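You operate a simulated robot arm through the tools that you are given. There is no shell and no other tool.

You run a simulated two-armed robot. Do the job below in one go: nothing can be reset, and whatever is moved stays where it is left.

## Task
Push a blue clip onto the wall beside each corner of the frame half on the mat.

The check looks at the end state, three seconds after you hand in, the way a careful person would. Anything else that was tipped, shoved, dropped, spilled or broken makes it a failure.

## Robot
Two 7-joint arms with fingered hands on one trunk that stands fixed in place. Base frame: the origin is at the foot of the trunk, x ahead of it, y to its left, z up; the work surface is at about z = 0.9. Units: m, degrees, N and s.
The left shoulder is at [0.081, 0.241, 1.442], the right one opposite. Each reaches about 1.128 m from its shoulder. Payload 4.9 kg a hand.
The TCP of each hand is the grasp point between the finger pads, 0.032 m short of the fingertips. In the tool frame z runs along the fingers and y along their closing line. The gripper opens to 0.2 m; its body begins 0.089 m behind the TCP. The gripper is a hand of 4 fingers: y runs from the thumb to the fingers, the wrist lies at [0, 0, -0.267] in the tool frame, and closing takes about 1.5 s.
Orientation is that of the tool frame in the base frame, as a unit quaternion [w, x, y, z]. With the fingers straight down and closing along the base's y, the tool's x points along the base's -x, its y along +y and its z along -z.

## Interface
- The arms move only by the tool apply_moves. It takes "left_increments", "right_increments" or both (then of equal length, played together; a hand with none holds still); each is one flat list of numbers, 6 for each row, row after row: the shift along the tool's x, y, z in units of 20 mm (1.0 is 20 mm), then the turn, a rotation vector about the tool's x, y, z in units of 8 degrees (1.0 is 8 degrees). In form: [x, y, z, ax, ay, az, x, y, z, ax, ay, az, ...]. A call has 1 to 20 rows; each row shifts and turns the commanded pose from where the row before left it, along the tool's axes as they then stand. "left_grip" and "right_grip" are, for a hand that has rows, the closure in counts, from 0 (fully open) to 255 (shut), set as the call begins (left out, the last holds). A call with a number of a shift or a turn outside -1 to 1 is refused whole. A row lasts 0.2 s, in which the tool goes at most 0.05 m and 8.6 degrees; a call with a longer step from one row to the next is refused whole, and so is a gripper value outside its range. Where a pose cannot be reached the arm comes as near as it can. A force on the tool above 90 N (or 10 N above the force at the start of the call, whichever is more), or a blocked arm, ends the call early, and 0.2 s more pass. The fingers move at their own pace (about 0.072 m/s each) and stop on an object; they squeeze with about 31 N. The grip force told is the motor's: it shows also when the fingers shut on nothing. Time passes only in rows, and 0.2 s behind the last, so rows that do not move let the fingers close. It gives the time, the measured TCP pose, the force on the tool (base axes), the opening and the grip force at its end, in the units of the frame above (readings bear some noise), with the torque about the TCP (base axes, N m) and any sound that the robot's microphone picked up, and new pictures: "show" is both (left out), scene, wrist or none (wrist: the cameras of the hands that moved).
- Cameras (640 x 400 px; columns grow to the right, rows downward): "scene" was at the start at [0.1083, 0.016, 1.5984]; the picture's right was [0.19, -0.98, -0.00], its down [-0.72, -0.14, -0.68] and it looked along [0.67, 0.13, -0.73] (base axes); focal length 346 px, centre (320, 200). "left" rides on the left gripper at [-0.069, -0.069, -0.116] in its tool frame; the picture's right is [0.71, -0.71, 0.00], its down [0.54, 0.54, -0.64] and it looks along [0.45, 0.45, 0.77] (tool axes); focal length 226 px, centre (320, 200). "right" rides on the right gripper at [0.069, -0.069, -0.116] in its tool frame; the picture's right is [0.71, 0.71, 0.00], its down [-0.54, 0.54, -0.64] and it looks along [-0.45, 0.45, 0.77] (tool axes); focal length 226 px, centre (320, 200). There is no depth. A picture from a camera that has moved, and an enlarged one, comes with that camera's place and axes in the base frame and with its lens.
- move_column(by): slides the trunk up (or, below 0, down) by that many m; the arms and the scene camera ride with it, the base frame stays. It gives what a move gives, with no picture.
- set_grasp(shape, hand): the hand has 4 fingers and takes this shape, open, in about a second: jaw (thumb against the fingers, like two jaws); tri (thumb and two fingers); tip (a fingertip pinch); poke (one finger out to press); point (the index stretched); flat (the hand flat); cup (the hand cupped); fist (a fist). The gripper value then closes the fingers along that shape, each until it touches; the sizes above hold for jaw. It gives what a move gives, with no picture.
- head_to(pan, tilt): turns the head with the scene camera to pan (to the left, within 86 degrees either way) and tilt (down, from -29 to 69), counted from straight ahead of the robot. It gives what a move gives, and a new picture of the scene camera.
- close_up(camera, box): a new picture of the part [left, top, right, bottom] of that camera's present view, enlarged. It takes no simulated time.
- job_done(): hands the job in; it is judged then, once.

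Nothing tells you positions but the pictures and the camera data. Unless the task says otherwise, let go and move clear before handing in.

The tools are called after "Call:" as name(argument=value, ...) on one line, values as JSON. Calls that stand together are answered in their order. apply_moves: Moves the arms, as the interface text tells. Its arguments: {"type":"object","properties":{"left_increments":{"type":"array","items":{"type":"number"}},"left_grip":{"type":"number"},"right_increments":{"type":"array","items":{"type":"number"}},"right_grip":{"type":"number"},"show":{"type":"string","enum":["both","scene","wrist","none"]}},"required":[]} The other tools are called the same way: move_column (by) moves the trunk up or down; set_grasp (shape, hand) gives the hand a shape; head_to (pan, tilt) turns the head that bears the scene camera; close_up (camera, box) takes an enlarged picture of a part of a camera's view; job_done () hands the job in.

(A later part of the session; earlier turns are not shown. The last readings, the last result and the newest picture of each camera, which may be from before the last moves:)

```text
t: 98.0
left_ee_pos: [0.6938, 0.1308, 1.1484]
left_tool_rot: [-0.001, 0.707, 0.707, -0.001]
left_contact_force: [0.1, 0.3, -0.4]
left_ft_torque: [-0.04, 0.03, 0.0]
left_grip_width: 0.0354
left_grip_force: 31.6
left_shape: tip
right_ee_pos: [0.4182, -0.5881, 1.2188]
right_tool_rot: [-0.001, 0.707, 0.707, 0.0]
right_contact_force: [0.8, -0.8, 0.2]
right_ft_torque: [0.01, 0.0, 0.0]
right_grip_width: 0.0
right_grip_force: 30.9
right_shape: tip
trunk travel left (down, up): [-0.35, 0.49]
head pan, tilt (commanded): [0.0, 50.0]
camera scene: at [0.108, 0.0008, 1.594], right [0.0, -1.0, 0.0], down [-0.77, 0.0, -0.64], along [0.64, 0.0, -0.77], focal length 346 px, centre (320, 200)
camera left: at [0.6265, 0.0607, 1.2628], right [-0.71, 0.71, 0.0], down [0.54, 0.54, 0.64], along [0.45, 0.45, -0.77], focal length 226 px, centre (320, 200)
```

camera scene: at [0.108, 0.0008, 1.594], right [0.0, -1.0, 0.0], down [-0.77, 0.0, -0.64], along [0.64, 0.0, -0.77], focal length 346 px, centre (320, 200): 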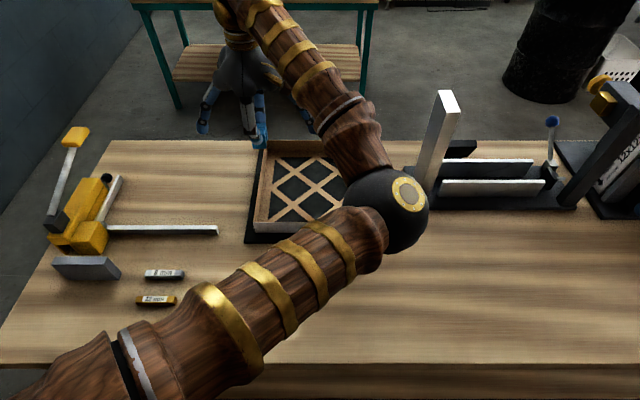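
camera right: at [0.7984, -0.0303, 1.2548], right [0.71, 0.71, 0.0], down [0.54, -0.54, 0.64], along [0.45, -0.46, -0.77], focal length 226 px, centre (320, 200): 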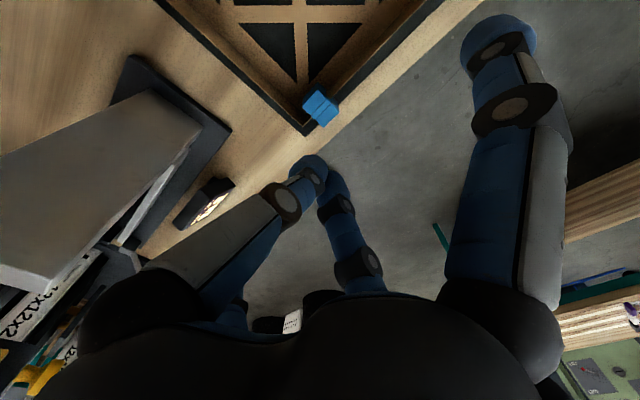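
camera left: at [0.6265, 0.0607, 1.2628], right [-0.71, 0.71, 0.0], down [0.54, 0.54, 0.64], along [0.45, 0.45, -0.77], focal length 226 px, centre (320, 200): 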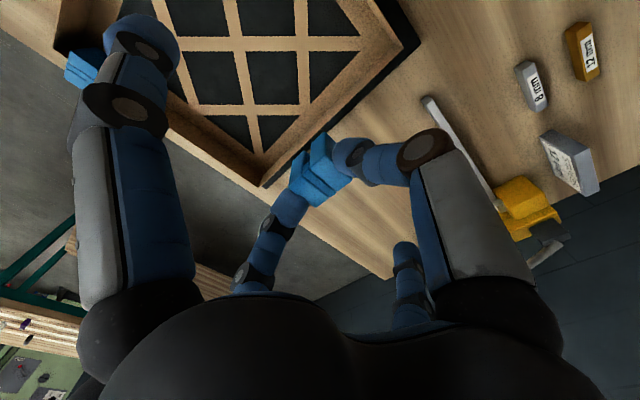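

Path is clear. I'll continue to the back wall and align near the back-left corner, then descend to hover.

Call:
apply_moves(left_increments=[-0.06, 0.98, 0, 0, 0, 0, -0.06, 0.98, 0, 0, 0, 0, -0.06, 0.98, 0, 0, 0, 0, -0.06, 0.98, 0, 0, 0, 0, -0.06, 0.98, 0, 0, 0, 0, -0.06, 0.98, 0, 0, 0, 0, -0.06, 0.98, 0, 0, 0, 0, -0.06, 0.98, 0, 0, 0, 0, -0.1, 0.9, 0, 0, 0, 0], show="scene")

Call:
apply_moves(left_increments=[0, 0, 1, 0, 0, 0, 0, 0, 1, 0, 0, 0, 0, 0, 1, 0, 0, 0, 0, 0, 1, 0, 0, 0, 0, 0, 1, 0, 0, 0, 0, 0, 1, 0, 0, 0, 0, 0, 0, 0, 0, 0], show="both")

Call:
close_up(camera="left", box=[240, 90, 370, 220])

Call:
close_up(camera="left", box=[290, 118, 322, 168])

```text
t: 100.0
left_ee_pos: [0.8706, 0.1175, 1.1492]
left_tool_rot: [-0.001, 0.707, 0.707, -0.001]
left_contact_force: [-0.4, 0.6, -0.6]
left_ft_torque: [0.02, 0.02, -0.02]
left_grip_width: 0.0353
left_grip_force: 30.7
left_shape: tip
right_ee_pos: [0.4173, -0.5876, 1.221]
right_tool_rot: [0.0, 0.707, 0.707, 0.0]
right_contact_force: [0.2, 1.1, -0.2]
right_ft_torque: [-0.01, 0.01, 0.02]
right_grip_width: 0.0001
right_grip_force: 31.1
right_shape: tip
trunk travel left (down, up): [-0.35, 0.49]
head pan, tilt (commanded): [0.0, 50.0]
camera scene: at [0.1076, 0.0011, 1.5941], right [0.0, -1.0, 0.0], down [-0.77, 0.0, -0.64], along [0.64, 0.0, -0.77], focal length 346 px, centre (320, 200)
```

scene: 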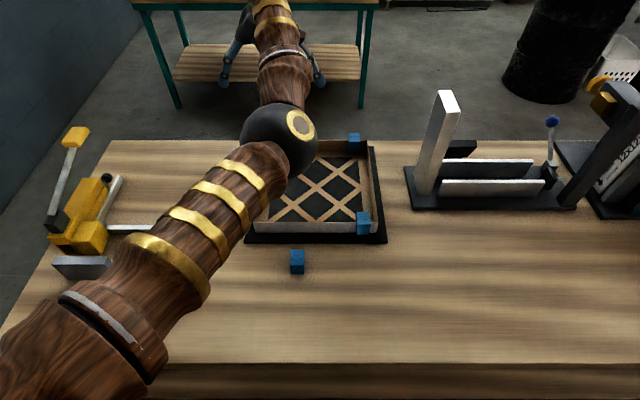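

```text
t: 101.6
left_ee_pos: [0.8679, 0.1165, 1.0306]
left_tool_rot: [0.0, 0.707, 0.708, 0.0]
left_contact_force: [0.4, 0.5, -0.9]
left_ft_torque: [0.01, 0.01, 0.01]
left_grip_width: 0.035
left_grip_force: 31.4
left_shape: tip
right_ee_pos: [0.4175, -0.59, 1.2202]
right_tool_rot: [0.0, 0.707, 0.707, 0.001]
right_contact_force: [-0.4, -0.5, 0.6]
right_ft_torque: [0.0, -0.06, 0.01]
right_grip_width: 0.0002
right_grip_force: 30.9
right_shape: tip
trunk travel left (down, up): [-0.35, 0.49]
head pan, tilt (commanded): [0.0, 50.0]
camera scene: at [0.1068, 0.0003, 1.5941], right [0.0, -1.0, 0.0], down [-0.77, 0.0, -0.64], along [0.64, 0.0, -0.77], focal length 346 px, centre (320, 200)
camera left: at [0.7997, 0.0474, 1.1449], right [-0.71, 0.71, 0.0], down [0.54, 0.54, 0.64], along [0.45, 0.45, -0.77], focal length 226 px, centre (320, 200)
```

scene: 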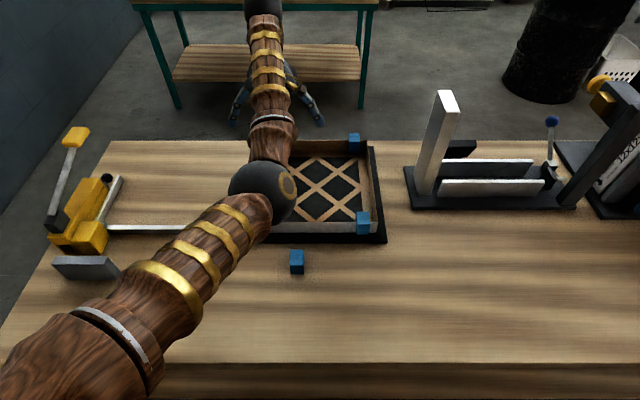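
left: 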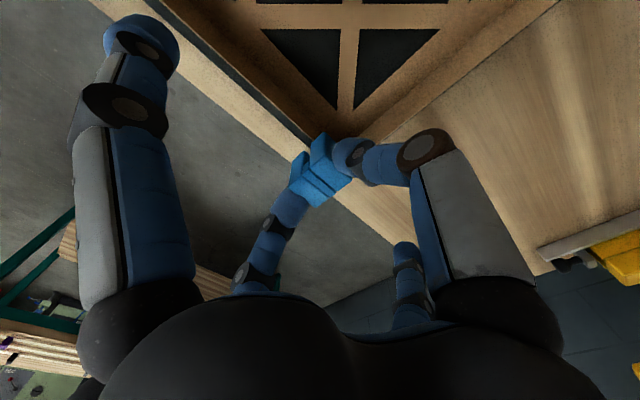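

```text
3.08 times, centred on (305, 155) of left
camera zoom: at [0.7997, 0.0474, 1.1449], right [-0.71, 0.71, 0.0], down [0.54, 0.54, 0.64], along [0.45, 0.45, -0.77], focal length 696 px, centre (366, 338)
```

zoom: 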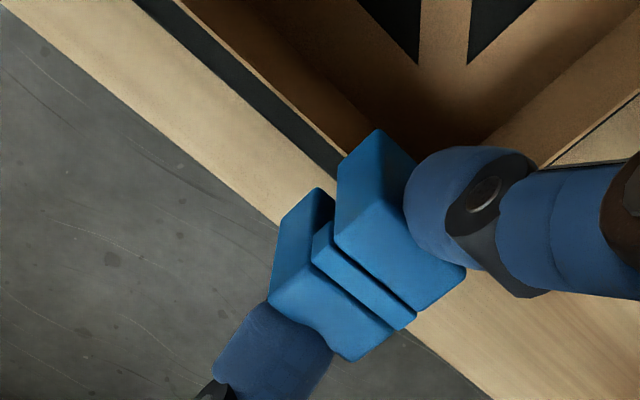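

```text
8.00 times, centred on (306, 143) of left
camera zoom: at [0.7997, 0.0474, 1.1449], right [-0.71, 0.71, 0.0], down [0.54, 0.54, 0.64], along [0.45, 0.45, -0.77], focal length 1808 px, centre (432, 656)
```

zoom: 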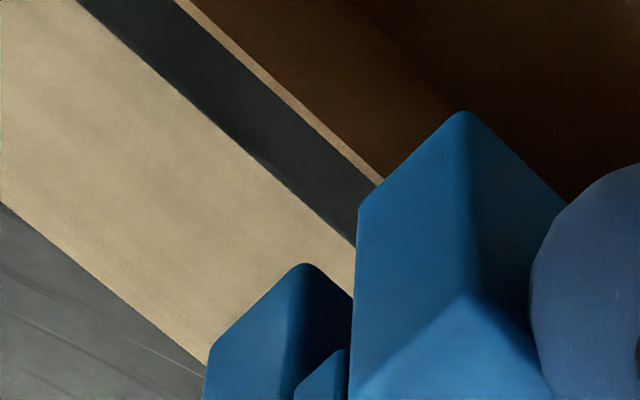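

The slot centre needs about +2 mm in x. I'll apply it and lower to about 1 cm above the rim, then check again.

Call:
apply_moves(left_increments=[0, 0.09, 0, 0, 0, 0, 0, 0, 0.35, 0, 0, 0, 0, 0, 0.35, 0, 0, 0, 0, 0, 0, 0, 0, 0], show="none")

Call:
close_up(camera="left", box=[290, 118, 322, 168])

Call:
close_up(camera="scene", box=[220, 80, 340, 200])

```text
t: 102.6
left_ee_pos: [0.8707, 0.1176, 1.0154]
left_tool_rot: [-0.001, 0.707, 0.707, 0.0]
left_contact_force: [0.9, -0.7, -0.4]
left_ft_torque: [0.02, -0.01, -0.02]
left_grip_width: 0.035
left_grip_force: 31.3
left_shape: tip
right_ee_pos: [0.417, -0.5874, 1.2206]
right_tool_rot: [0.0, 0.707, 0.707, 0.0]
right_contact_force: [0.0, 0.9, 0.0]
right_ft_torque: [-0.04, -0.01, -0.02]
right_grip_width: 0.0002
right_grip_force: 31.2
right_shape: tip
trunk travel left (down, up): [-0.35, 0.49]
head pan, tilt (commanded): [0.0, 50.0]
```

```text
8.00 times, centred on (306, 143) of left
camera zoom: at [0.802, 0.0477, 1.1295], right [-0.71, 0.71, 0.0], down [0.54, 0.54, 0.64], along [0.45, 0.45, -0.77], focal length 1808 px, centre (432, 656)
```

zoom: 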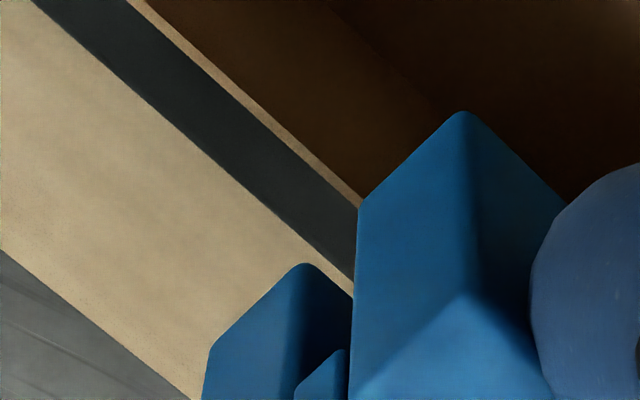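

```text
3.33 times, centred on (280, 140) of scene
camera zoom: at [0.1069, 0.0004, 1.5941], right [0.0, -1.0, 0.0], down [-0.77, 0.0, -0.64], along [0.64, 0.0, -0.77], focal length 1154 px, centre (453, 400)
```

zoom: 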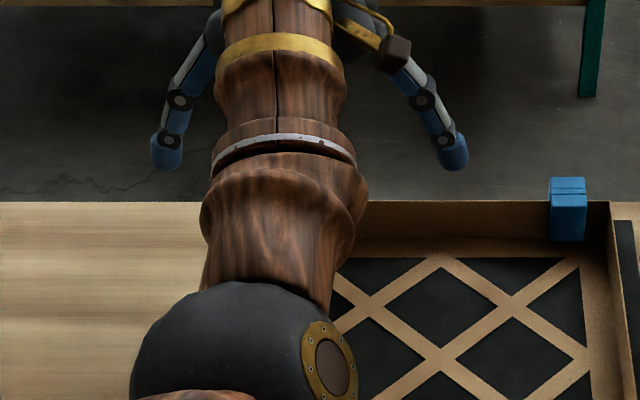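

With this view the rim would land slightly toward the near cheek, so I'll shift back 1.4 mm and lower to engage.

Call:
apply_moves(left_increments=[0, -0.07, 0, 0, 0, 0, 0, 0, 0.25, 0, 0, 0, 0, 0, 0.25, 0, 0, 0, 0, 0, 0.25, 0, 0, 0, 0, 0, 0, 0, 0, 0], show="none")

Call:
close_up(camera="left", box=[290, 118, 322, 168])

```text
t: 103.8
left_ee_pos: [0.8669, 0.1178, 0.9994]
left_tool_rot: [0.0, 0.707, 0.708, 0.001]
left_contact_force: [0.5, 0.3, -0.8]
left_ft_torque: [0.0, 0.01, 0.0]
left_grip_width: 0.0354
left_grip_force: 31.2
left_shape: tip
right_ee_pos: [0.417, -0.5873, 1.2204]
right_tool_rot: [0.0, 0.707, 0.707, 0.0]
right_contact_force: [1.1, -0.8, 0.9]
right_ft_torque: [0.01, 0.0, 0.04]
right_grip_width: 0.0
right_grip_force: 31.2
right_shape: tip
trunk travel left (down, up): [-0.35, 0.49]
head pan, tilt (commanded): [0.0, 50.0]
```

```text
8.00 times, centred on (306, 143) of left
camera zoom: at [0.8001, 0.0477, 1.1135], right [-0.71, 0.71, 0.0], down [0.54, 0.54, 0.64], along [0.45, 0.45, -0.77], focal length 1808 px, centre (432, 656)
```

zoom: 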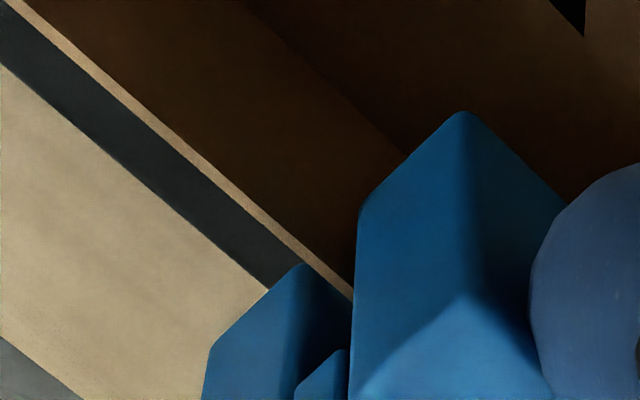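

The rim is centred in the slot, no force. I'll lower toward the seat.

Call:
apply_moves(left_increments=[0, 0, 0.25, 0, 0, 0, 0, 0, 0.25, 0, 0, 0, 0, 0, 0.2, 0, 0, 0, 0, 0, 0, 0, 0, 0], show="none")

Call:
apply_moves(left_increments=[0, 0, 0.1, 0, 0, 0, 0, 0, 0.1, 0, 0, 0, 0, 0, 0, 0, 0, 0], show="none")

Call:
close_up(camera="left", box=[280, 118, 340, 208])

```text
t: 104.8
left_ee_pos: [0.8695, 0.1166, 0.9835]
left_tool_rot: [-0.001, 0.708, 0.706, 0.0]
left_contact_force: [0.5, 1.4, 0.0]
left_ft_torque: [0.01, 0.01, 0.02]
left_grip_width: 0.0353
left_grip_force: 31.6
left_shape: tip
right_ee_pos: [0.4171, -0.5884, 1.2214]
right_tool_rot: [-0.001, 0.707, 0.707, 0.0]
right_contact_force: [-0.3, -0.7, 0.2]
right_ft_torque: [0.01, 0.01, -0.02]
right_grip_width: 0.0
right_grip_force: 31.4
right_shape: tip
trunk travel left (down, up): [-0.35, 0.49]
head pan, tilt (commanded): [0.0, 50.0]
```

```text
t: 105.6
left_ee_pos: [0.8687, 0.1159, 0.9821]
left_tool_rot: [0.0, 0.707, 0.707, 0.0]
left_contact_force: [-0.6, -0.4, 0.0]
left_ft_torque: [0.02, -0.01, 0.03]
left_grip_width: 0.0352
left_grip_force: 30.7
left_shape: tip
right_ee_pos: [0.4165, -0.5877, 1.2205]
right_tool_rot: [0.001, 0.707, 0.707, 0.0]
right_contact_force: [0.5, -0.1, 0.2]
right_ft_torque: [-0.03, -0.03, 0.02]
right_grip_width: 0.0001
right_grip_force: 31.3
right_shape: tip
trunk travel left (down, up): [-0.35, 0.49]
head pan, tilt (commanded): [0.0, 50.0]
```

```text
4.44 times, centred on (310, 163) of left
camera zoom: at [0.8003, 0.0471, 1.0962], right [-0.71, 0.71, 0.0], down [0.54, 0.54, 0.64], along [0.45, 0.45, -0.77], focal length 1005 px, centre (364, 364)
```

zoom: 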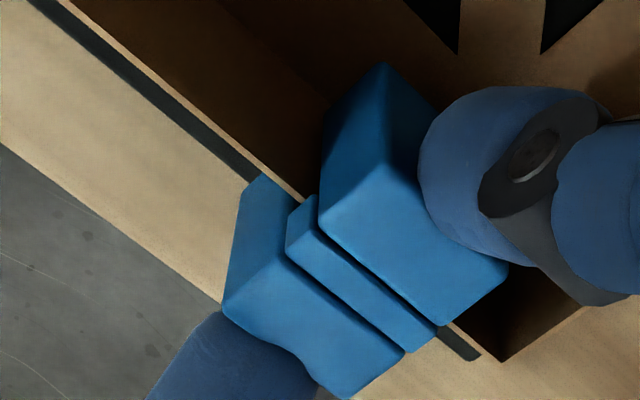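

The clip is within a millimetre or two of its seat. I'll release it, rise, and press it home.

Call:
apply_moves(left_increments=[0, 0, 0, 0, 0, 0, 0, 0, 0, 0, 0, 0, 0, 0, 0, 0, 0, 0, 0, 0, 0, 0, 0, 0], left_grip=155, show="none")

Call:
apply_moves(left_increments=[0, 0, -0.5, 0, 0, 0, 0, 0, -0.7, 0, 0, 0, 0, 0, -0.7, 0, 0, 0, 0, 0, -0.7, 0, 0, 0, 0, 0, 0, 0, 0, 0], show="wrist")

Call:
close_up(camera="left", box=[240, 90, 370, 220])

```text
t: 106.6
left_ee_pos: [0.87, 0.117, 0.9806]
left_tool_rot: [-0.001, 0.707, 0.707, 0.0]
left_contact_force: [-0.6, 1.1, 0.1]
left_ft_torque: [0.03, 0.01, 0.0]
left_grip_width: 0.078
left_grip_force: 0.1
left_shape: tip
right_ee_pos: [0.417, -0.5883, 1.2207]
right_tool_rot: [0.0, 0.707, 0.707, 0.0]
right_contact_force: [-0.6, 0.4, 0.0]
right_ft_torque: [0.0, -0.01, 0.03]
right_grip_width: 0.0
right_grip_force: 30.9
right_shape: tip
trunk travel left (down, up): [-0.35, 0.49]
head pan, tilt (commanded): [0.0, 50.0]
```

```text
t: 107.8
left_ee_pos: [0.8685, 0.118, 1.0346]
left_tool_rot: [0.0, 0.707, 0.707, -0.001]
left_contact_force: [0.5, -0.2, 0.6]
left_ft_torque: [-0.01, 0.04, 0.02]
left_grip_width: 0.078
left_grip_force: 0.0
left_shape: tip
right_ee_pos: [0.4166, -0.5881, 1.2203]
right_tool_rot: [0.0, 0.707, 0.707, 0.001]
right_contact_force: [0.2, -0.7, -0.4]
right_ft_torque: [0.02, -0.05, -0.02]
right_grip_width: 0.0001
right_grip_force: 30.8
right_shape: tip
trunk travel left (down, up): [-0.35, 0.49]
head pan, tilt (commanded): [0.0, 50.0]
camera left: at [0.8005, 0.0471, 1.1489], right [-0.71, 0.71, 0.0], down [0.54, 0.54, 0.64], along [0.45, 0.45, -0.77], focal length 226 px, centre (320, 200)
```

left: 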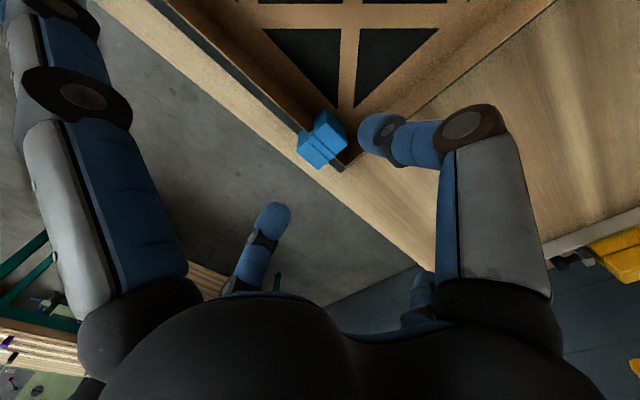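

```text
3.08 times, centred on (305, 155) of left
camera zoom: at [0.8005, 0.0471, 1.1489], right [-0.71, 0.71, 0.0], down [0.54, 0.54, 0.64], along [0.45, 0.45, -0.77], focal length 696 px, centre (366, 338)
```

zoom: 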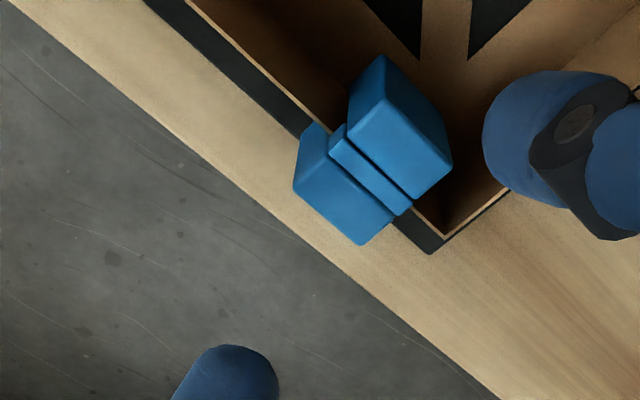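

The third clip sits on the back wall at the back-left corner. I'll press it with closed fingertips.

Call:
apply_moves(left_increments=[-0.12, -0.1, 0, 0, 0, 0, 0, 0, 0, 0, 0, 0, 0, 0, 0, 0, 0, 0, 0, 0, 0, 0, 0, 0, 0, 0, 0, 0, 0, 0, 0, 0, 0.4, 0, 0, 0, 0, 0, 0.4, 0, 0, 0, 0, 0, 0.4, 0, 0, 0, 0, 0, 0, 0, 0, 0], left_grip=255, show="none")

Call:
close_up(camera="left", box=[240, 90, 370, 220])

Call:
close_up(camera="scene", box=[220, 80, 340, 200])

```text
t: 109.8
left_ee_pos: [0.8675, 0.1162, 1.008]
left_tool_rot: [0.0, 0.707, 0.707, 0.001]
left_contact_force: [-0.5, -0.4, 0.4]
left_ft_torque: [0.0, 0.01, -0.01]
left_grip_width: 0.0001
left_grip_force: 31.2
left_shape: tip
right_ee_pos: [0.4173, -0.5885, 1.2207]
right_tool_rot: [0.0, 0.707, 0.707, 0.0]
right_contact_force: [-0.2, 0.3, 0.5]
right_ft_torque: [0.02, 0.0, 0.0]
right_grip_width: 0.0
right_grip_force: 30.3
right_shape: tip
trunk travel left (down, up): [-0.35, 0.49]
head pan, tilt (commanded): [0.0, 50.0]
```

```text
3.08 times, centred on (305, 155) of left
camera zoom: at [0.7986, 0.0452, 1.1233], right [-0.71, 0.71, 0.0], down [0.54, 0.54, 0.64], along [0.45, 0.45, -0.77], focal length 696 px, centre (366, 338)
```

zoom: 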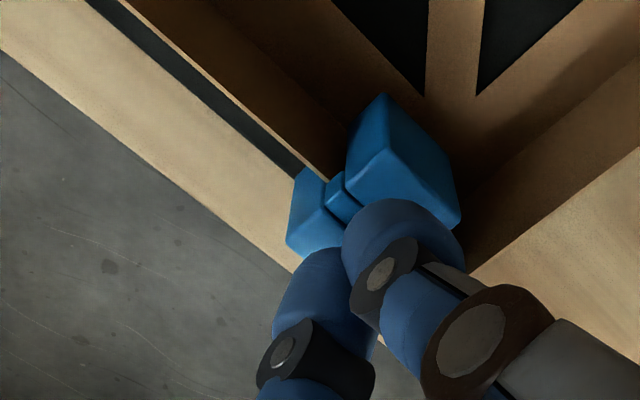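

```text
3.33 times, centred on (280, 140) of scene
camera zoom: at [0.1068, 0.0004, 1.5941], right [0.0, -1.0, 0.0], down [-0.77, 0.0, -0.64], along [0.64, 0.0, -0.77], focal length 1154 px, centre (453, 400)
```

zoom: 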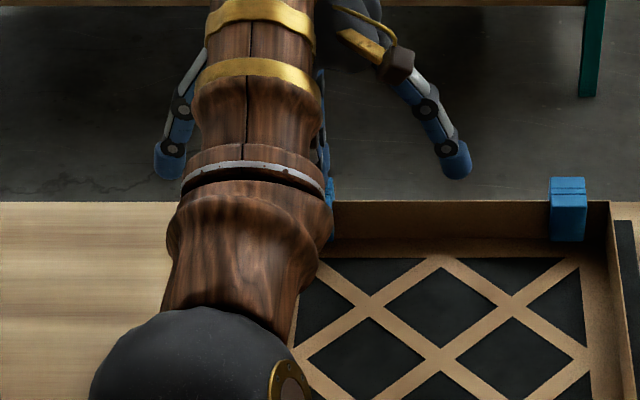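

Both cheeks are under the fingertips. Pressing in small steps.

Call:
apply_moves(left_increments=[0, 0, 0.2, 0, 0, 0, 0, 0, 0.15, 0, 0, 0, 0, 0, 0.1, 0, 0, 0], show="none")

Call:
apply_moves(left_increments=[0, 0, 0.1, 0, 0, 0, 0, 0, 0.1, 0, 0, 0], show="none")

```text
t: 110.6
left_ee_pos: [0.8673, 0.1141, 1.0018]
left_tool_rot: [-0.001, 0.707, 0.707, 0.0]
left_contact_force: [-0.7, 0.8, 0.0]
left_ft_torque: [0.01, 0.01, 0.05]
left_grip_width: 0.0001
left_grip_force: 31.4
left_shape: tip
right_ee_pos: [0.4173, -0.5884, 1.2209]
right_tool_rot: [0.0, 0.707, 0.707, 0.001]
right_contact_force: [0.9, -0.6, -0.7]
right_ft_torque: [0.02, 0.01, 0.0]
right_grip_width: 0.0002
right_grip_force: 31.0
right_shape: tip
trunk travel left (down, up): [-0.35, 0.49]
head pan, tilt (commanded): [0.0, 50.0]
```

```text
t: 111.2
left_ee_pos: [0.868, 0.1145, 0.9985]
left_tool_rot: [0.0, 0.707, 0.707, 0.001]
left_contact_force: [0.7, 0.7, 13.4]
left_ft_torque: [0.03, -0.1, 0.01]
left_grip_width: 0.0
left_grip_force: 31.1
left_shape: tip
right_ee_pos: [0.4158, -0.5892, 1.221]
right_tool_rot: [0.001, 0.708, 0.706, 0.0]
right_contact_force: [0.5, -0.4, 0.7]
right_ft_torque: [0.0, 0.0, 0.03]
right_grip_width: 0.0
right_grip_force: 31.1
right_shape: tip
trunk travel left (down, up): [-0.35, 0.49]
head pan, tilt (commanded): [0.0, 50.0]
```

Same seat height again (0.9985). One firmer press, then I'll lift away.

Call:
apply_moves(left_increments=[0, 0, 0.1, 0, 0, 0, 0, 0, 0.06, 0, 0, 0, 0, 0, 0, 0, 0, 0], show="none")

Call:
apply_moves(left_increments=[0, 0, -0.2, 0, 0, 0, 0, 0, -0.4, 0, 0, 0, 0, 0, -0.8, 0, 0, 0, 0, 0, -1, 0, 0, 0, 0, 0, -1, 0, 0, 0, 0, 0, -1, 0, 0, 0, 0, 0, -1, 0, 0, 0, 0, 0, -1, 0, 0, 0, 0, 0, -1, 0, 0, 0], show="both")

Call:
close_up(camera="left", box=[270, 50, 370, 150])

```text
t: 112.0
left_ee_pos: [0.866, 0.114, 0.9997]
left_tool_rot: [0.003, 0.707, 0.707, 0.003]
left_contact_force: [8.0, 2.5, 39.1]
left_ft_torque: [0.08, -0.52, -0.03]
left_grip_width: 0.0
left_grip_force: 30.9
left_shape: tip
right_ee_pos: [0.4135, -0.5884, 1.2219]
right_tool_rot: [0.001, 0.707, 0.708, 0.001]
right_contact_force: [-0.3, 0.2, -0.1]
right_ft_torque: [0.0, 0.0, -0.02]
right_grip_width: 0.0
right_grip_force: 31.5
right_shape: tip
trunk travel left (down, up): [-0.35, 0.49]
head pan, tilt (commanded): [0.0, 50.0]
```

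```text
t: 114.0
left_ee_pos: [0.8656, 0.114, 1.1409]
left_tool_rot: [0.0, 0.707, 0.707, 0.0]
left_contact_force: [-0.1, 0.0, -0.3]
left_ft_torque: [0.04, -0.01, -0.01]
left_grip_width: 0.0
left_grip_force: 30.8
left_shape: tip
right_ee_pos: [0.4158, -0.5878, 1.2208]
right_tool_rot: [0.0, 0.707, 0.707, 0.0]
right_contact_force: [-0.7, -0.8, 0.0]
right_ft_torque: [0.01, 0.06, -0.01]
right_grip_width: 0.0
right_grip_force: 31.0
right_shape: tip
trunk travel left (down, up): [-0.35, 0.49]
head pan, tilt (commanded): [0.0, 50.0]
camera scene: at [0.1061, 0.0, 1.5941], right [0.0, -1.0, 0.0], down [-0.77, 0.0, -0.64], along [0.64, 0.0, -0.77], focal length 346 px, centre (320, 200)
camera left: at [0.7967, 0.044, 1.2547], right [-0.71, 0.71, 0.0], down [0.54, 0.54, 0.64], along [0.45, 0.45, -0.77], focal length 226 px, centre (320, 200)
```

scene: 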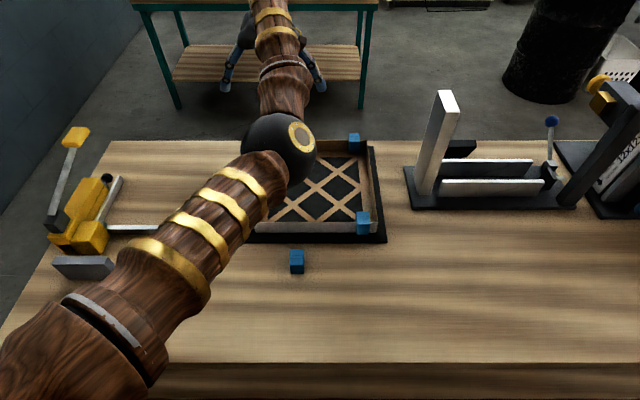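
left: 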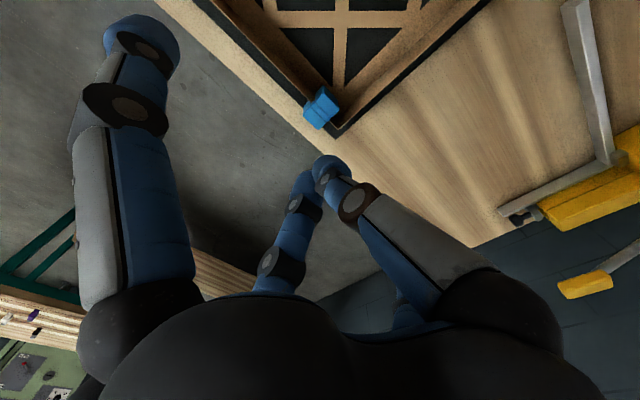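

```text
4.00 times, centred on (320, 100) of left
camera zoom: at [0.7967, 0.044, 1.2547], right [-0.71, 0.71, 0.0], down [0.54, 0.54, 0.64], along [0.45, 0.45, -0.77], focal length 904 px, centre (320, 600)
```

zoom: 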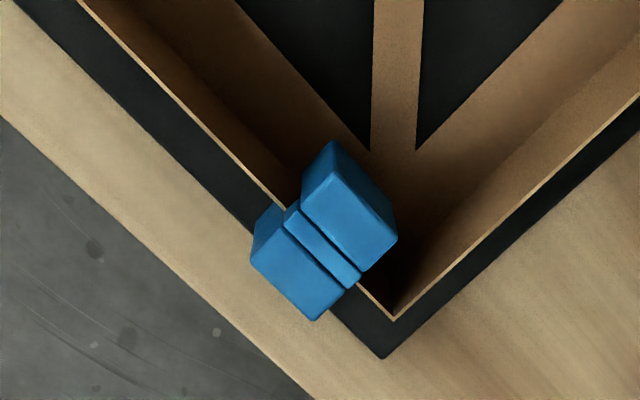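

Three clips are in place. I'll bring the left hand back over the last clip at about [0.493, 0.051].

Call:
apply_moves(left_increments=[0, -0.98, 0, 0, 0, 0, 0, -0.98, 0, 0, 0, 0, 0, -0.98, 0, 0, 0, 0, -0.2, -0.98, 0, 0, 0, 0, -0.2, -0.98, 0, 0, 0, 0, -0.2, -0.98, 0, 0, 0, 0, -0.2, -0.98, 0, 0, 0, 0, -0.2, -0.98, 0, 0, 0, 0, -0.2, -0.98, 0, 0, 0, 0, -0.2, -0.98, 0, 0, 0, 0, -0.2, -0.98, 0, 0, 0, 0, -0.2, -0.98, 0, 0, 0, 0, -0.2, -0.98, 0, 0, 0, 0, -0.2, -0.98, 0, 0, 0, 0, -0.2, -0.98, 0, 0, 0, 0, -0.2, -0.98, 0, 0, 0, 0, -0.2, -0.98, 0, 0, 0, 0, -0.2, -0.98, 0, 0, 0, 0, -0.15, -0.98, 0, 0, 0, 0], left_grip=155, show="both")

Call:
apply_moves(left_increments=[0, 0, 1, 0, 0, 0, 0, 0, 1, 0, 0, 0, 0, 0, 0.8, 0, 0, 0, 0, 0, 0, 0, 0, 0], show="wrist")

Call:
close_up(camera="left", box=[270, 75, 360, 165])

Call:
close_up(camera="scene", box=[220, 180, 380, 290])

```text
t: 118.0
left_ee_pos: [0.4937, 0.0509, 1.1418]
left_tool_rot: [0.0, 0.707, 0.707, 0.0]
left_contact_force: [0.2, -1.0, 0.3]
left_ft_torque: [-0.02, 0.01, -0.01]
left_grip_width: 0.0778
left_grip_force: 0.0
left_shape: tip
right_ee_pos: [0.416, -0.5887, 1.2214]
right_tool_rot: [-0.001, 0.707, 0.707, -0.001]
right_contact_force: [0.0, -0.8, -0.1]
right_ft_torque: [0.01, -0.05, -0.04]
right_grip_width: 0.0
right_grip_force: 30.7
right_shape: tip
trunk travel left (down, up): [-0.35, 0.49]
head pan, tilt (commanded): [0.0, 50.0]
camera scene: at [0.1056, 0.0001, 1.5942], right [0.0, -1.0, 0.0], down [-0.77, 0.0, -0.64], along [0.64, 0.0, -0.77], focal length 346 px, centre (320, 200)
camera left: at [0.4253, -0.0184, 1.2567], right [-0.71, 0.71, 0.0], down [0.54, 0.54, 0.64], along [0.46, 0.45, -0.77], focal length 226 px, centre (320, 200)
```

scene: 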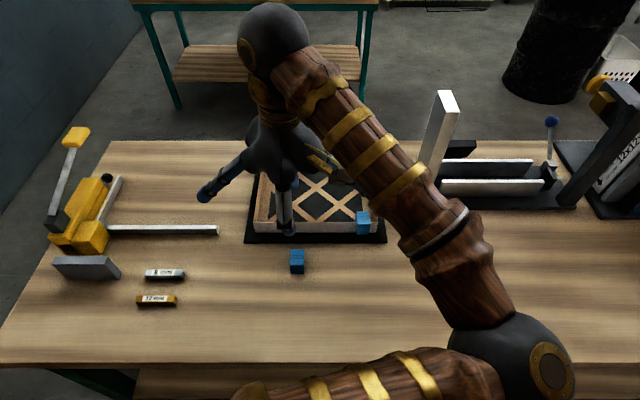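
left: 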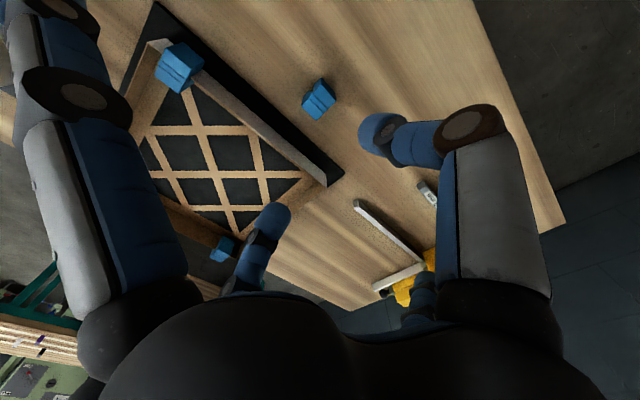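

```text
t: 119.0
left_ee_pos: [0.4948, 0.0516, 1.0845]
left_tool_rot: [0.0, 0.707, 0.708, 0.001]
left_contact_force: [0.7, 0.9, -0.2]
left_ft_torque: [0.0, -0.02, -0.02]
left_grip_width: 0.0778
left_grip_force: 0.0
left_shape: tip
right_ee_pos: [0.4173, -0.5879, 1.221]
right_tool_rot: [0.0, 0.707, 0.707, 0.0]
right_contact_force: [-1.0, -0.4, 0.2]
right_ft_torque: [0.02, 0.01, -0.05]
right_grip_width: 0.0001
right_grip_force: 31.1
right_shape: tip
trunk travel left (down, up): [-0.35, 0.49]
head pan, tilt (commanded): [0.0, 50.0]
camera left: at [0.4261, -0.0186, 1.1998], right [-0.71, 0.71, 0.0], down [0.54, 0.54, 0.64], along [0.45, 0.45, -0.77], focal length 226 px, centre (320, 200)
```

left: 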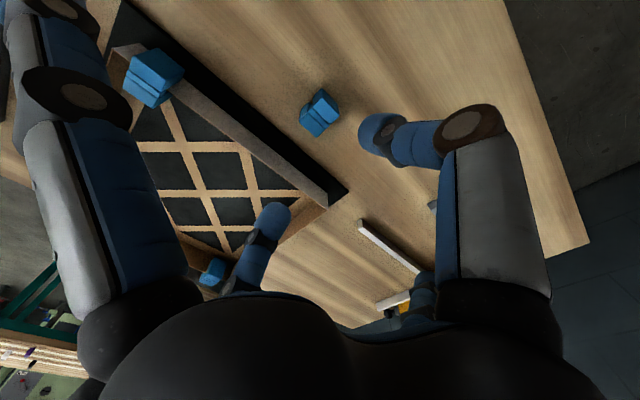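

```text
4.44 times, centred on (315, 120) of left
camera zoom: at [0.4261, -0.0186, 1.1998], right [-0.71, 0.71, 0.0], down [0.54, 0.54, 0.64], along [0.45, 0.45, -0.77], focal length 1005 px, centre (342, 556)
```

zoom: 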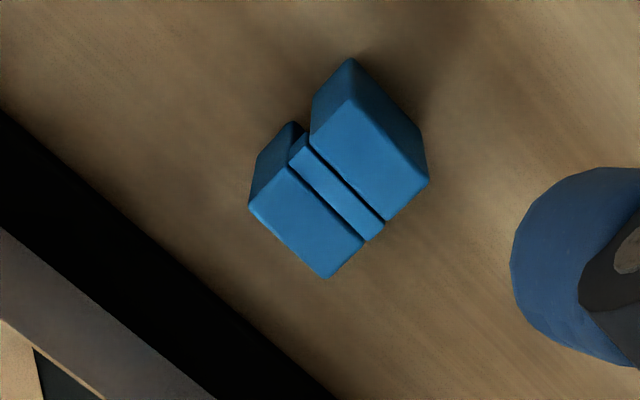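

```text
3.64 times, centred on (300, 235) of scene
camera zoom: at [0.1066, 0.0002, 1.5942], right [0.0, -1.0, 0.0], down [-0.77, 0.0, -0.64], along [0.64, 0.0, -0.77], focal length 1259 px, centre (393, 73)
```

zoom: 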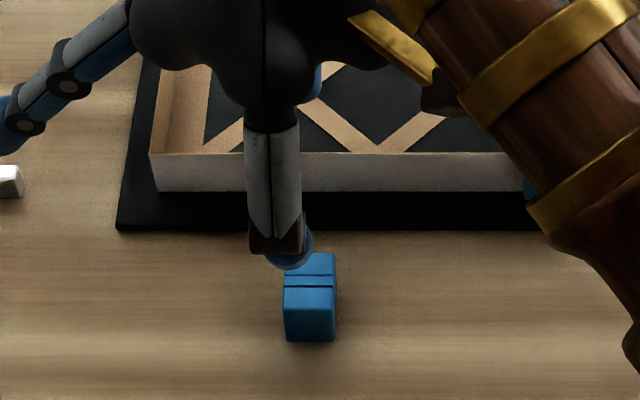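

The last clip is at about [0.4936, 0.049]. I'll descend, and close on it.

Call:
apply_moves(left_increments=[-0.12, -0.06, 1, 0, 0, 0, 0, 0, 1, 0, 0, 0, 0, 0, 1, 0, 0, 0, 0, 0, 1, 0, 0, 0, 0, 0, 1, 0, 0, 0, 0, 0, 0.8, 0, 0, 0, 0, 0, 0.53, 0, 0, 0], show="none")

Call:
close_up(camera="left", box=[230, 90, 430, 260])

```text
t: 120.6
left_ee_pos: [0.4945, 0.0499, 0.9576]
left_tool_rot: [0.0, 0.707, 0.707, 0.0]
left_contact_force: [0.3, 0.1, 0.6]
left_ft_torque: [0.0, -0.03, -0.01]
left_grip_width: 0.0781
left_grip_force: 0.0
left_shape: tip
right_ee_pos: [0.4176, -0.5873, 1.2211]
right_tool_rot: [-0.001, 0.707, 0.707, 0.0]
right_contact_force: [1.1, -0.7, -0.1]
right_ft_torque: [0.0, -0.02, -0.01]
right_grip_width: 0.0
right_grip_force: 30.9
right_shape: tip
trunk travel left (down, up): [-0.35, 0.49]
head pan, tilt (commanded): [0.0, 50.0]
```

```text
2.35 times, centred on (330, 175) of left
camera zoom: at [0.4257, -0.0194, 1.0724], right [-0.71, 0.71, 0.0], down [0.54, 0.54, 0.64], along [0.45, 0.45, -0.77], focal length 532 px, centre (296, 259)
```

zoom: 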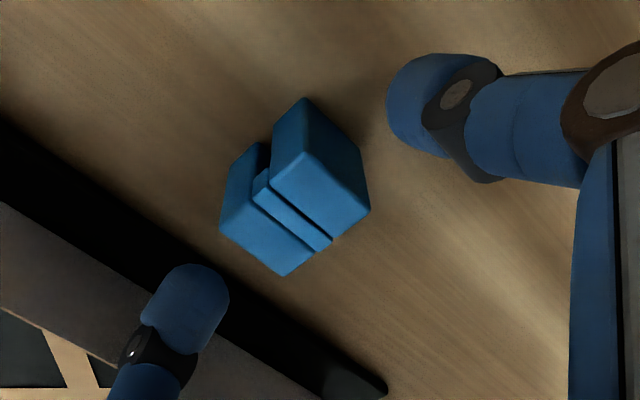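

Aligned the same way as the last pick. Closing and lifting to just above wall height.

Call:
apply_moves(left_increments=[0, 0, 0, 0, 0, 0, 0, 0, 0, 0, 0, 0, 0, 0, 0, 0, 0, 0, 0, 0, 0, 0, 0, 0, 0, 0, 0, 0, 0, 0], left_grip=218, show="none")

Call:
apply_moves(left_increments=[0, 0, -0.5, 0, 0, 0, 0, 0, -1, 0, 0, 0, 0, 0, -1, 0, 0, 0, 0, 0, -1, 0, 0, 0, 0, 0, -1, 0, 0, 0, 0, 0, -1, 0, 0, 0], show="both")

Call:
close_up(camera="left", box=[240, 90, 400, 230])

```text
t: 121.8
left_ee_pos: [0.4948, 0.0517, 0.9586]
left_tool_rot: [0.0, 0.707, 0.707, 0.0]
left_contact_force: [0.5, -0.6, 0.2]
left_ft_torque: [0.01, 0.01, 0.0]
left_grip_width: 0.0348
left_grip_force: 30.3
left_shape: tip
right_ee_pos: [0.4173, -0.5887, 1.2206]
right_tool_rot: [0.0, 0.708, 0.706, 0.001]
right_contact_force: [0.2, 0.7, 0.2]
right_ft_torque: [0.02, 0.04, 0.0]
right_grip_width: 0.0
right_grip_force: 31.1
right_shape: tip
trunk travel left (down, up): [-0.35, 0.49]
head pan, tilt (commanded): [0.0, 50.0]
```

```text
t: 123.2
left_ee_pos: [0.493, 0.0516, 1.0694]
left_tool_rot: [-0.001, 0.707, 0.707, 0.0]
left_contact_force: [-0.4, 0.0, -1.0]
left_ft_torque: [0.02, 0.02, -0.03]
left_grip_width: 0.0348
left_grip_force: 30.6
left_shape: tip
right_ee_pos: [0.415, -0.5888, 1.2209]
right_tool_rot: [0.0, 0.708, 0.707, 0.001]
right_contact_force: [0.8, 0.2, -0.1]
right_ft_torque: [-0.01, 0.04, 0.01]
right_grip_width: 0.0
right_grip_force: 30.6
right_shape: tip
trunk travel left (down, up): [-0.35, 0.49]
head pan, tilt (commanded): [0.0, 50.0]
camera scene: at [0.1065, 0.0002, 1.5941], right [0.0, -1.0, 0.0], down [-0.77, 0.0, -0.64], along [0.64, 0.0, -0.77], focal length 346 px, centre (320, 200)
camera left: at [0.4247, -0.0185, 1.1839], right [-0.71, 0.71, 0.0], down [0.54, 0.54, 0.64], along [0.45, 0.45, -0.77], focal length 226 px, centre (320, 200)
```

scene: 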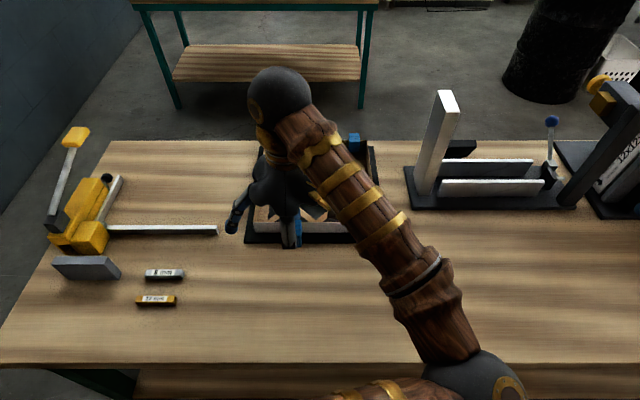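
left: 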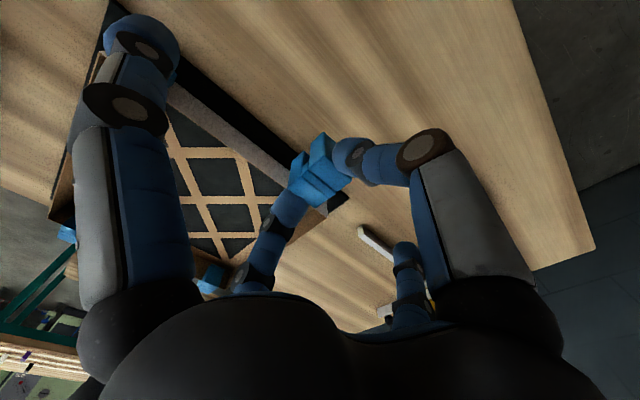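

```text
2.86 times, centred on (320, 160) of left
camera zoom: at [0.4247, -0.0185, 1.1839], right [-0.71, 0.71, 0.0], down [0.54, 0.54, 0.64], along [0.45, 0.45, -0.77], focal length 646 px, centre (320, 314)
```

zoom: 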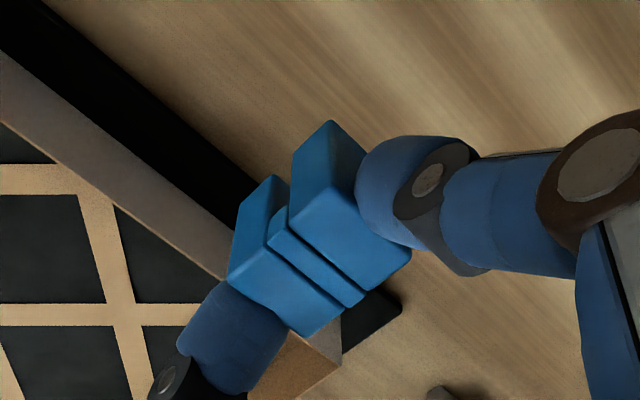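

The last clip is held. Before moving to the front-left corner I'll check the bar lying to the left of the frame for height and position.

Call:
close_up(camera="scene", box=[40, 160, 250, 290])

Call:
close_up(camera="scene", box=[190, 210, 260, 250])

Call:
close_up(camera="left", box=[320, 190, 460, 330])

```text
3.05 times, centred on (145, 225) of scene
camera zoom: at [0.1065, 0.0002, 1.5941], right [0.0, -1.0, 0.0], down [-0.77, 0.0, -0.64], along [0.64, 0.0, -0.77], focal length 1056 px, centre (853, 124)
```

zoom: 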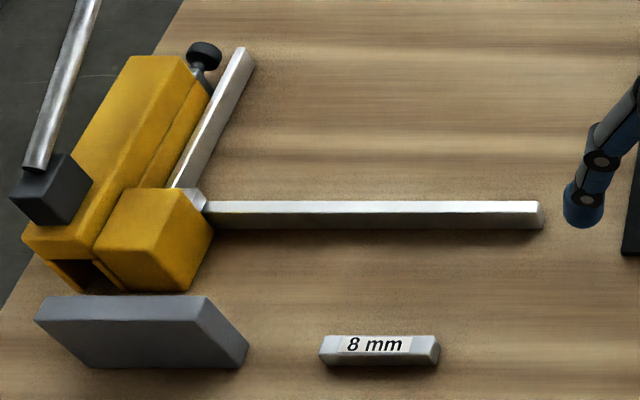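

```text
9.14 times, centred on (225, 230) of scene
camera zoom: at [0.1065, 0.0002, 1.5941], right [0.0, -1.0, 0.0], down [-0.77, 0.0, -0.64], along [0.64, 0.0, -0.77], focal length 3167 px, centre (1189, -74)
```

zoom: 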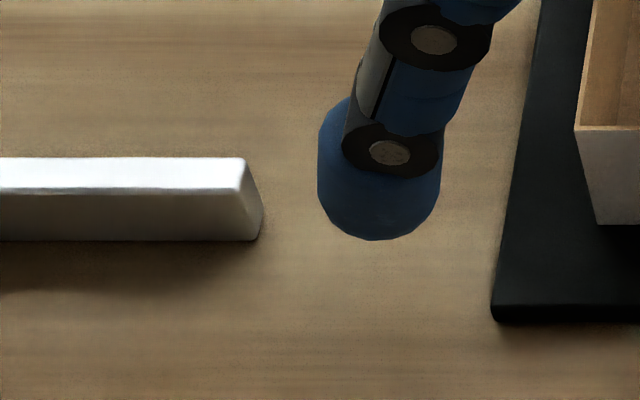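

```text
2.86 times, centred on (390, 260) of left
camera zoom: at [0.4247, -0.0185, 1.1839], right [-0.71, 0.71, 0.0], down [0.54, 0.54, 0.64], along [0.45, 0.45, -0.77], focal length 646 px, centre (120, 29)
```

zoom: 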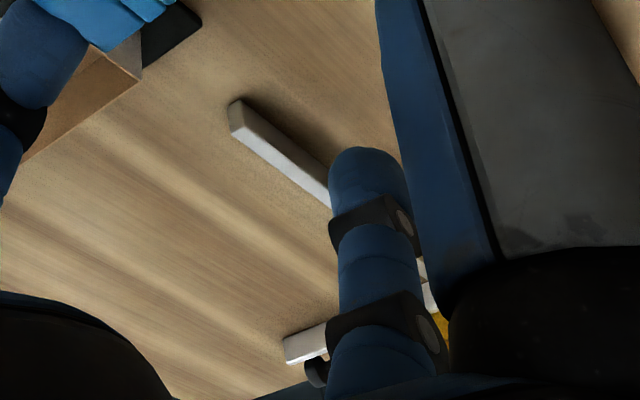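

The bar is only about 21 mm tall (top z ≈ 0.921), so the side finger will pass well above it. Moving to hover over the front wall near the front-left corner.

Call:
apply_moves(left_increments=[0.66, 0.87, 0, 0, 0, 0, 0.66, 0.87, 0, 0, 0, 0, 0.66, 0.87, 0, 0, 0, 0, 0.66, 0.87, 0, 0, 0, 0, 0.66, 0.87, 0, 0, 0, 0, 0, 0, 0.8, 0, 0, 0, 0, 0, 0.8, 0, 0, 0, 0, 0, 0.4, 0, 0, 0, 0, 0, 0, 0, 0, 0], show="both")

Call:
close_up(camera="left", box=[290, 118, 322, 168])

Call:
close_up(camera="left", box=[240, 90, 370, 220])

Call:
close_up(camera="scene", box=[210, 170, 330, 260])

```text
t: 125.2
left_ee_pos: [0.5795, 0.1173, 1.0292]
left_tool_rot: [0.0, 0.708, 0.706, 0.0]
left_contact_force: [0.8, 0.0, 0.0]
left_ft_torque: [-0.03, -0.03, -0.02]
left_grip_width: 0.0347
left_grip_force: 31.1
left_shape: tip
right_ee_pos: [0.4164, -0.5876, 1.2207]
right_tool_rot: [0.001, 0.708, 0.707, 0.0]
right_contact_force: [1.3, 0.3, 0.9]
right_ft_torque: [-0.03, -0.04, 0.04]
right_grip_width: 0.0
right_grip_force: 30.7
right_shape: tip
trunk travel left (down, up): [-0.35, 0.49]
head pan, tilt (commanded): [0.0, 50.0]
camera scene: at [0.1065, 0.0001, 1.5942], right [0.0, -1.0, 0.0], down [-0.77, 0.0, -0.64], along [0.64, 0.0, -0.77], focal length 346 px, centre (320, 200)
camera left: at [0.5109, 0.0466, 1.1436], right [-0.71, 0.71, 0.0], down [0.54, 0.54, 0.64], along [0.45, 0.45, -0.77], focal length 226 px, centre (320, 200)
```

scene: 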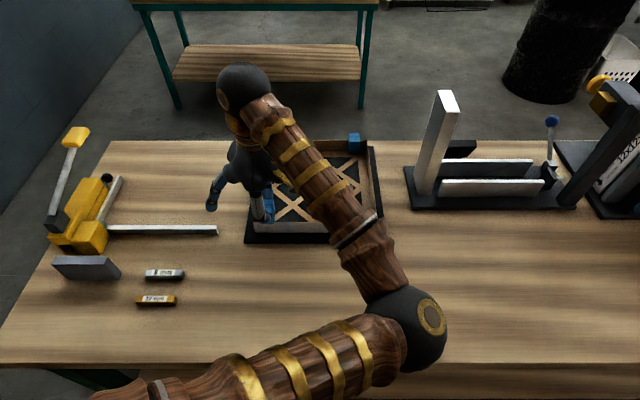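
left: 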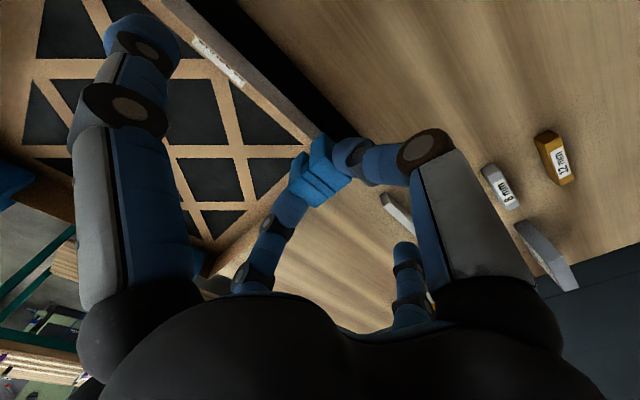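

```text
8.00 times, centred on (306, 143) of left
camera zoom: at [0.5109, 0.0466, 1.1436], right [-0.71, 0.71, 0.0], down [0.54, 0.54, 0.64], along [0.45, 0.45, -0.77], focal length 1808 px, centre (432, 656)
```

zoom: 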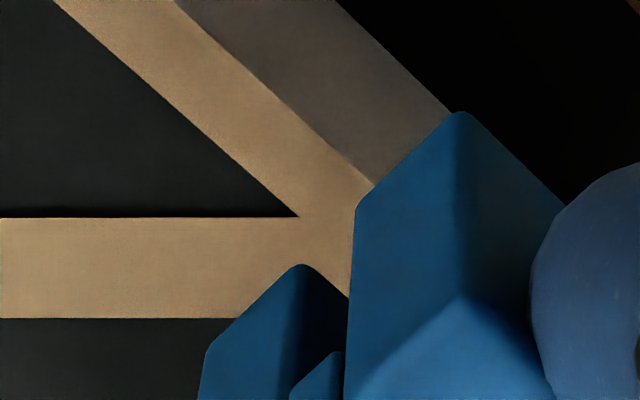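

```text
3.08 times, centred on (305, 155) of left
camera zoom: at [0.5109, 0.0466, 1.1436], right [-0.71, 0.71, 0.0], down [0.54, 0.54, 0.64], along [0.45, 0.45, -0.77], focal length 696 px, centre (366, 338)
```

zoom: 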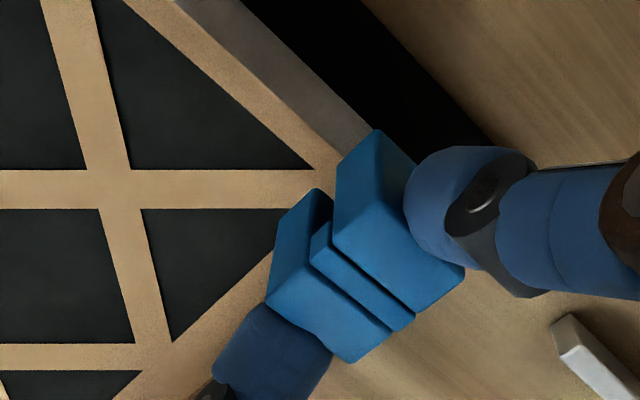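

```text
4.44 times, centred on (270, 215) of scene
camera zoom: at [0.1065, 0.0001, 1.5942], right [0.0, -1.0, 0.0], down [-0.77, 0.0, -0.64], along [0.64, 0.0, -0.77], focal length 1539 px, centre (542, 133)
```

zoom: 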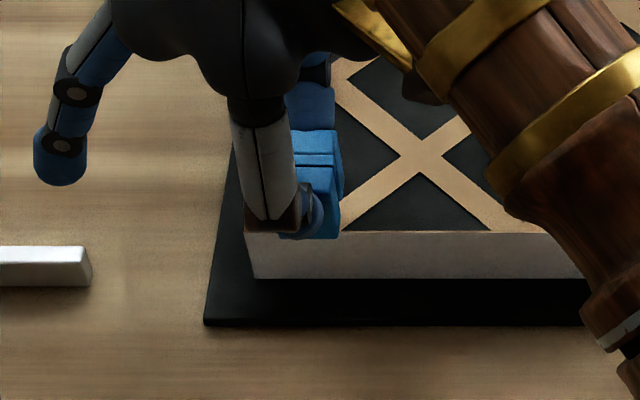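

The slot needs about +2 mm in x. I'll apply it and lower to about 1 cm above the rim, then verify.

Call:
apply_moves(left_increments=[0, 0.1, 0, 0, 0, 0, 0, 0, 0.35, 0, 0, 0, 0, 0, 0.33, 0, 0, 0, 0, 0, 0, 0, 0, 0], show="none")

Call:
close_up(camera="left", box=[290, 118, 322, 168])

Call:
close_up(camera="scene", box=[250, 195, 310, 245])

```text
t: 126.2
left_ee_pos: [0.5832, 0.1181, 1.0133]
left_tool_rot: [0.001, 0.707, 0.707, -0.001]
left_contact_force: [0.7, 0.6, -0.1]
left_ft_torque: [0.0, -0.01, 0.03]
left_grip_width: 0.0346
left_grip_force: 30.7
left_shape: tip
right_ee_pos: [0.4166, -0.5877, 1.2211]
right_tool_rot: [-0.001, 0.707, 0.707, 0.0]
right_contact_force: [0.7, -0.1, 0.0]
right_ft_torque: [0.02, -0.02, -0.04]
right_grip_width: 0.0
right_grip_force: 31.4
right_shape: tip
trunk travel left (down, up): [-0.35, 0.49]
head pan, tilt (commanded): [0.0, 50.0]
```

```text
8.00 times, centred on (306, 143) of left
camera zoom: at [0.5138, 0.0465, 1.1284], right [-0.71, 0.71, 0.0], down [0.54, 0.54, 0.64], along [0.45, 0.45, -0.77], focal length 1808 px, centre (432, 656)
```

zoom: 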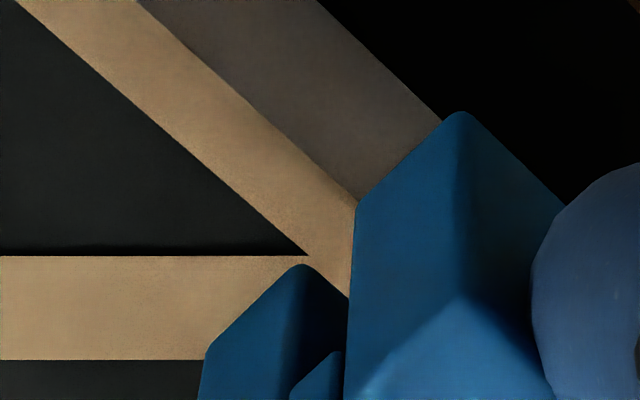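

```text
8.00 times, centred on (280, 220) of scene
camera zoom: at [0.1068, 0.0003, 1.5941], right [0.0, -1.0, 0.0], down [-0.77, 0.0, -0.64], along [0.64, 0.0, -0.77], focal length 2771 px, centre (640, 40)
```

zoom: 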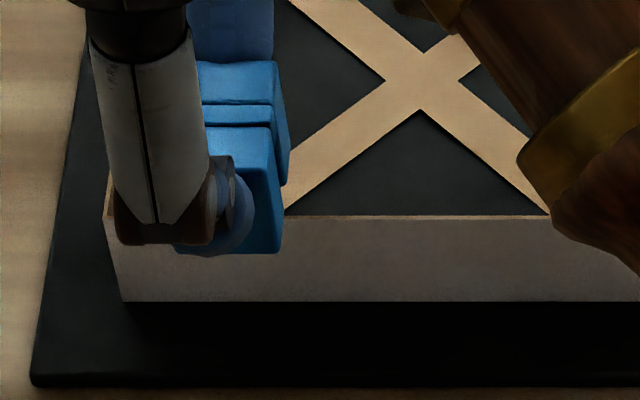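

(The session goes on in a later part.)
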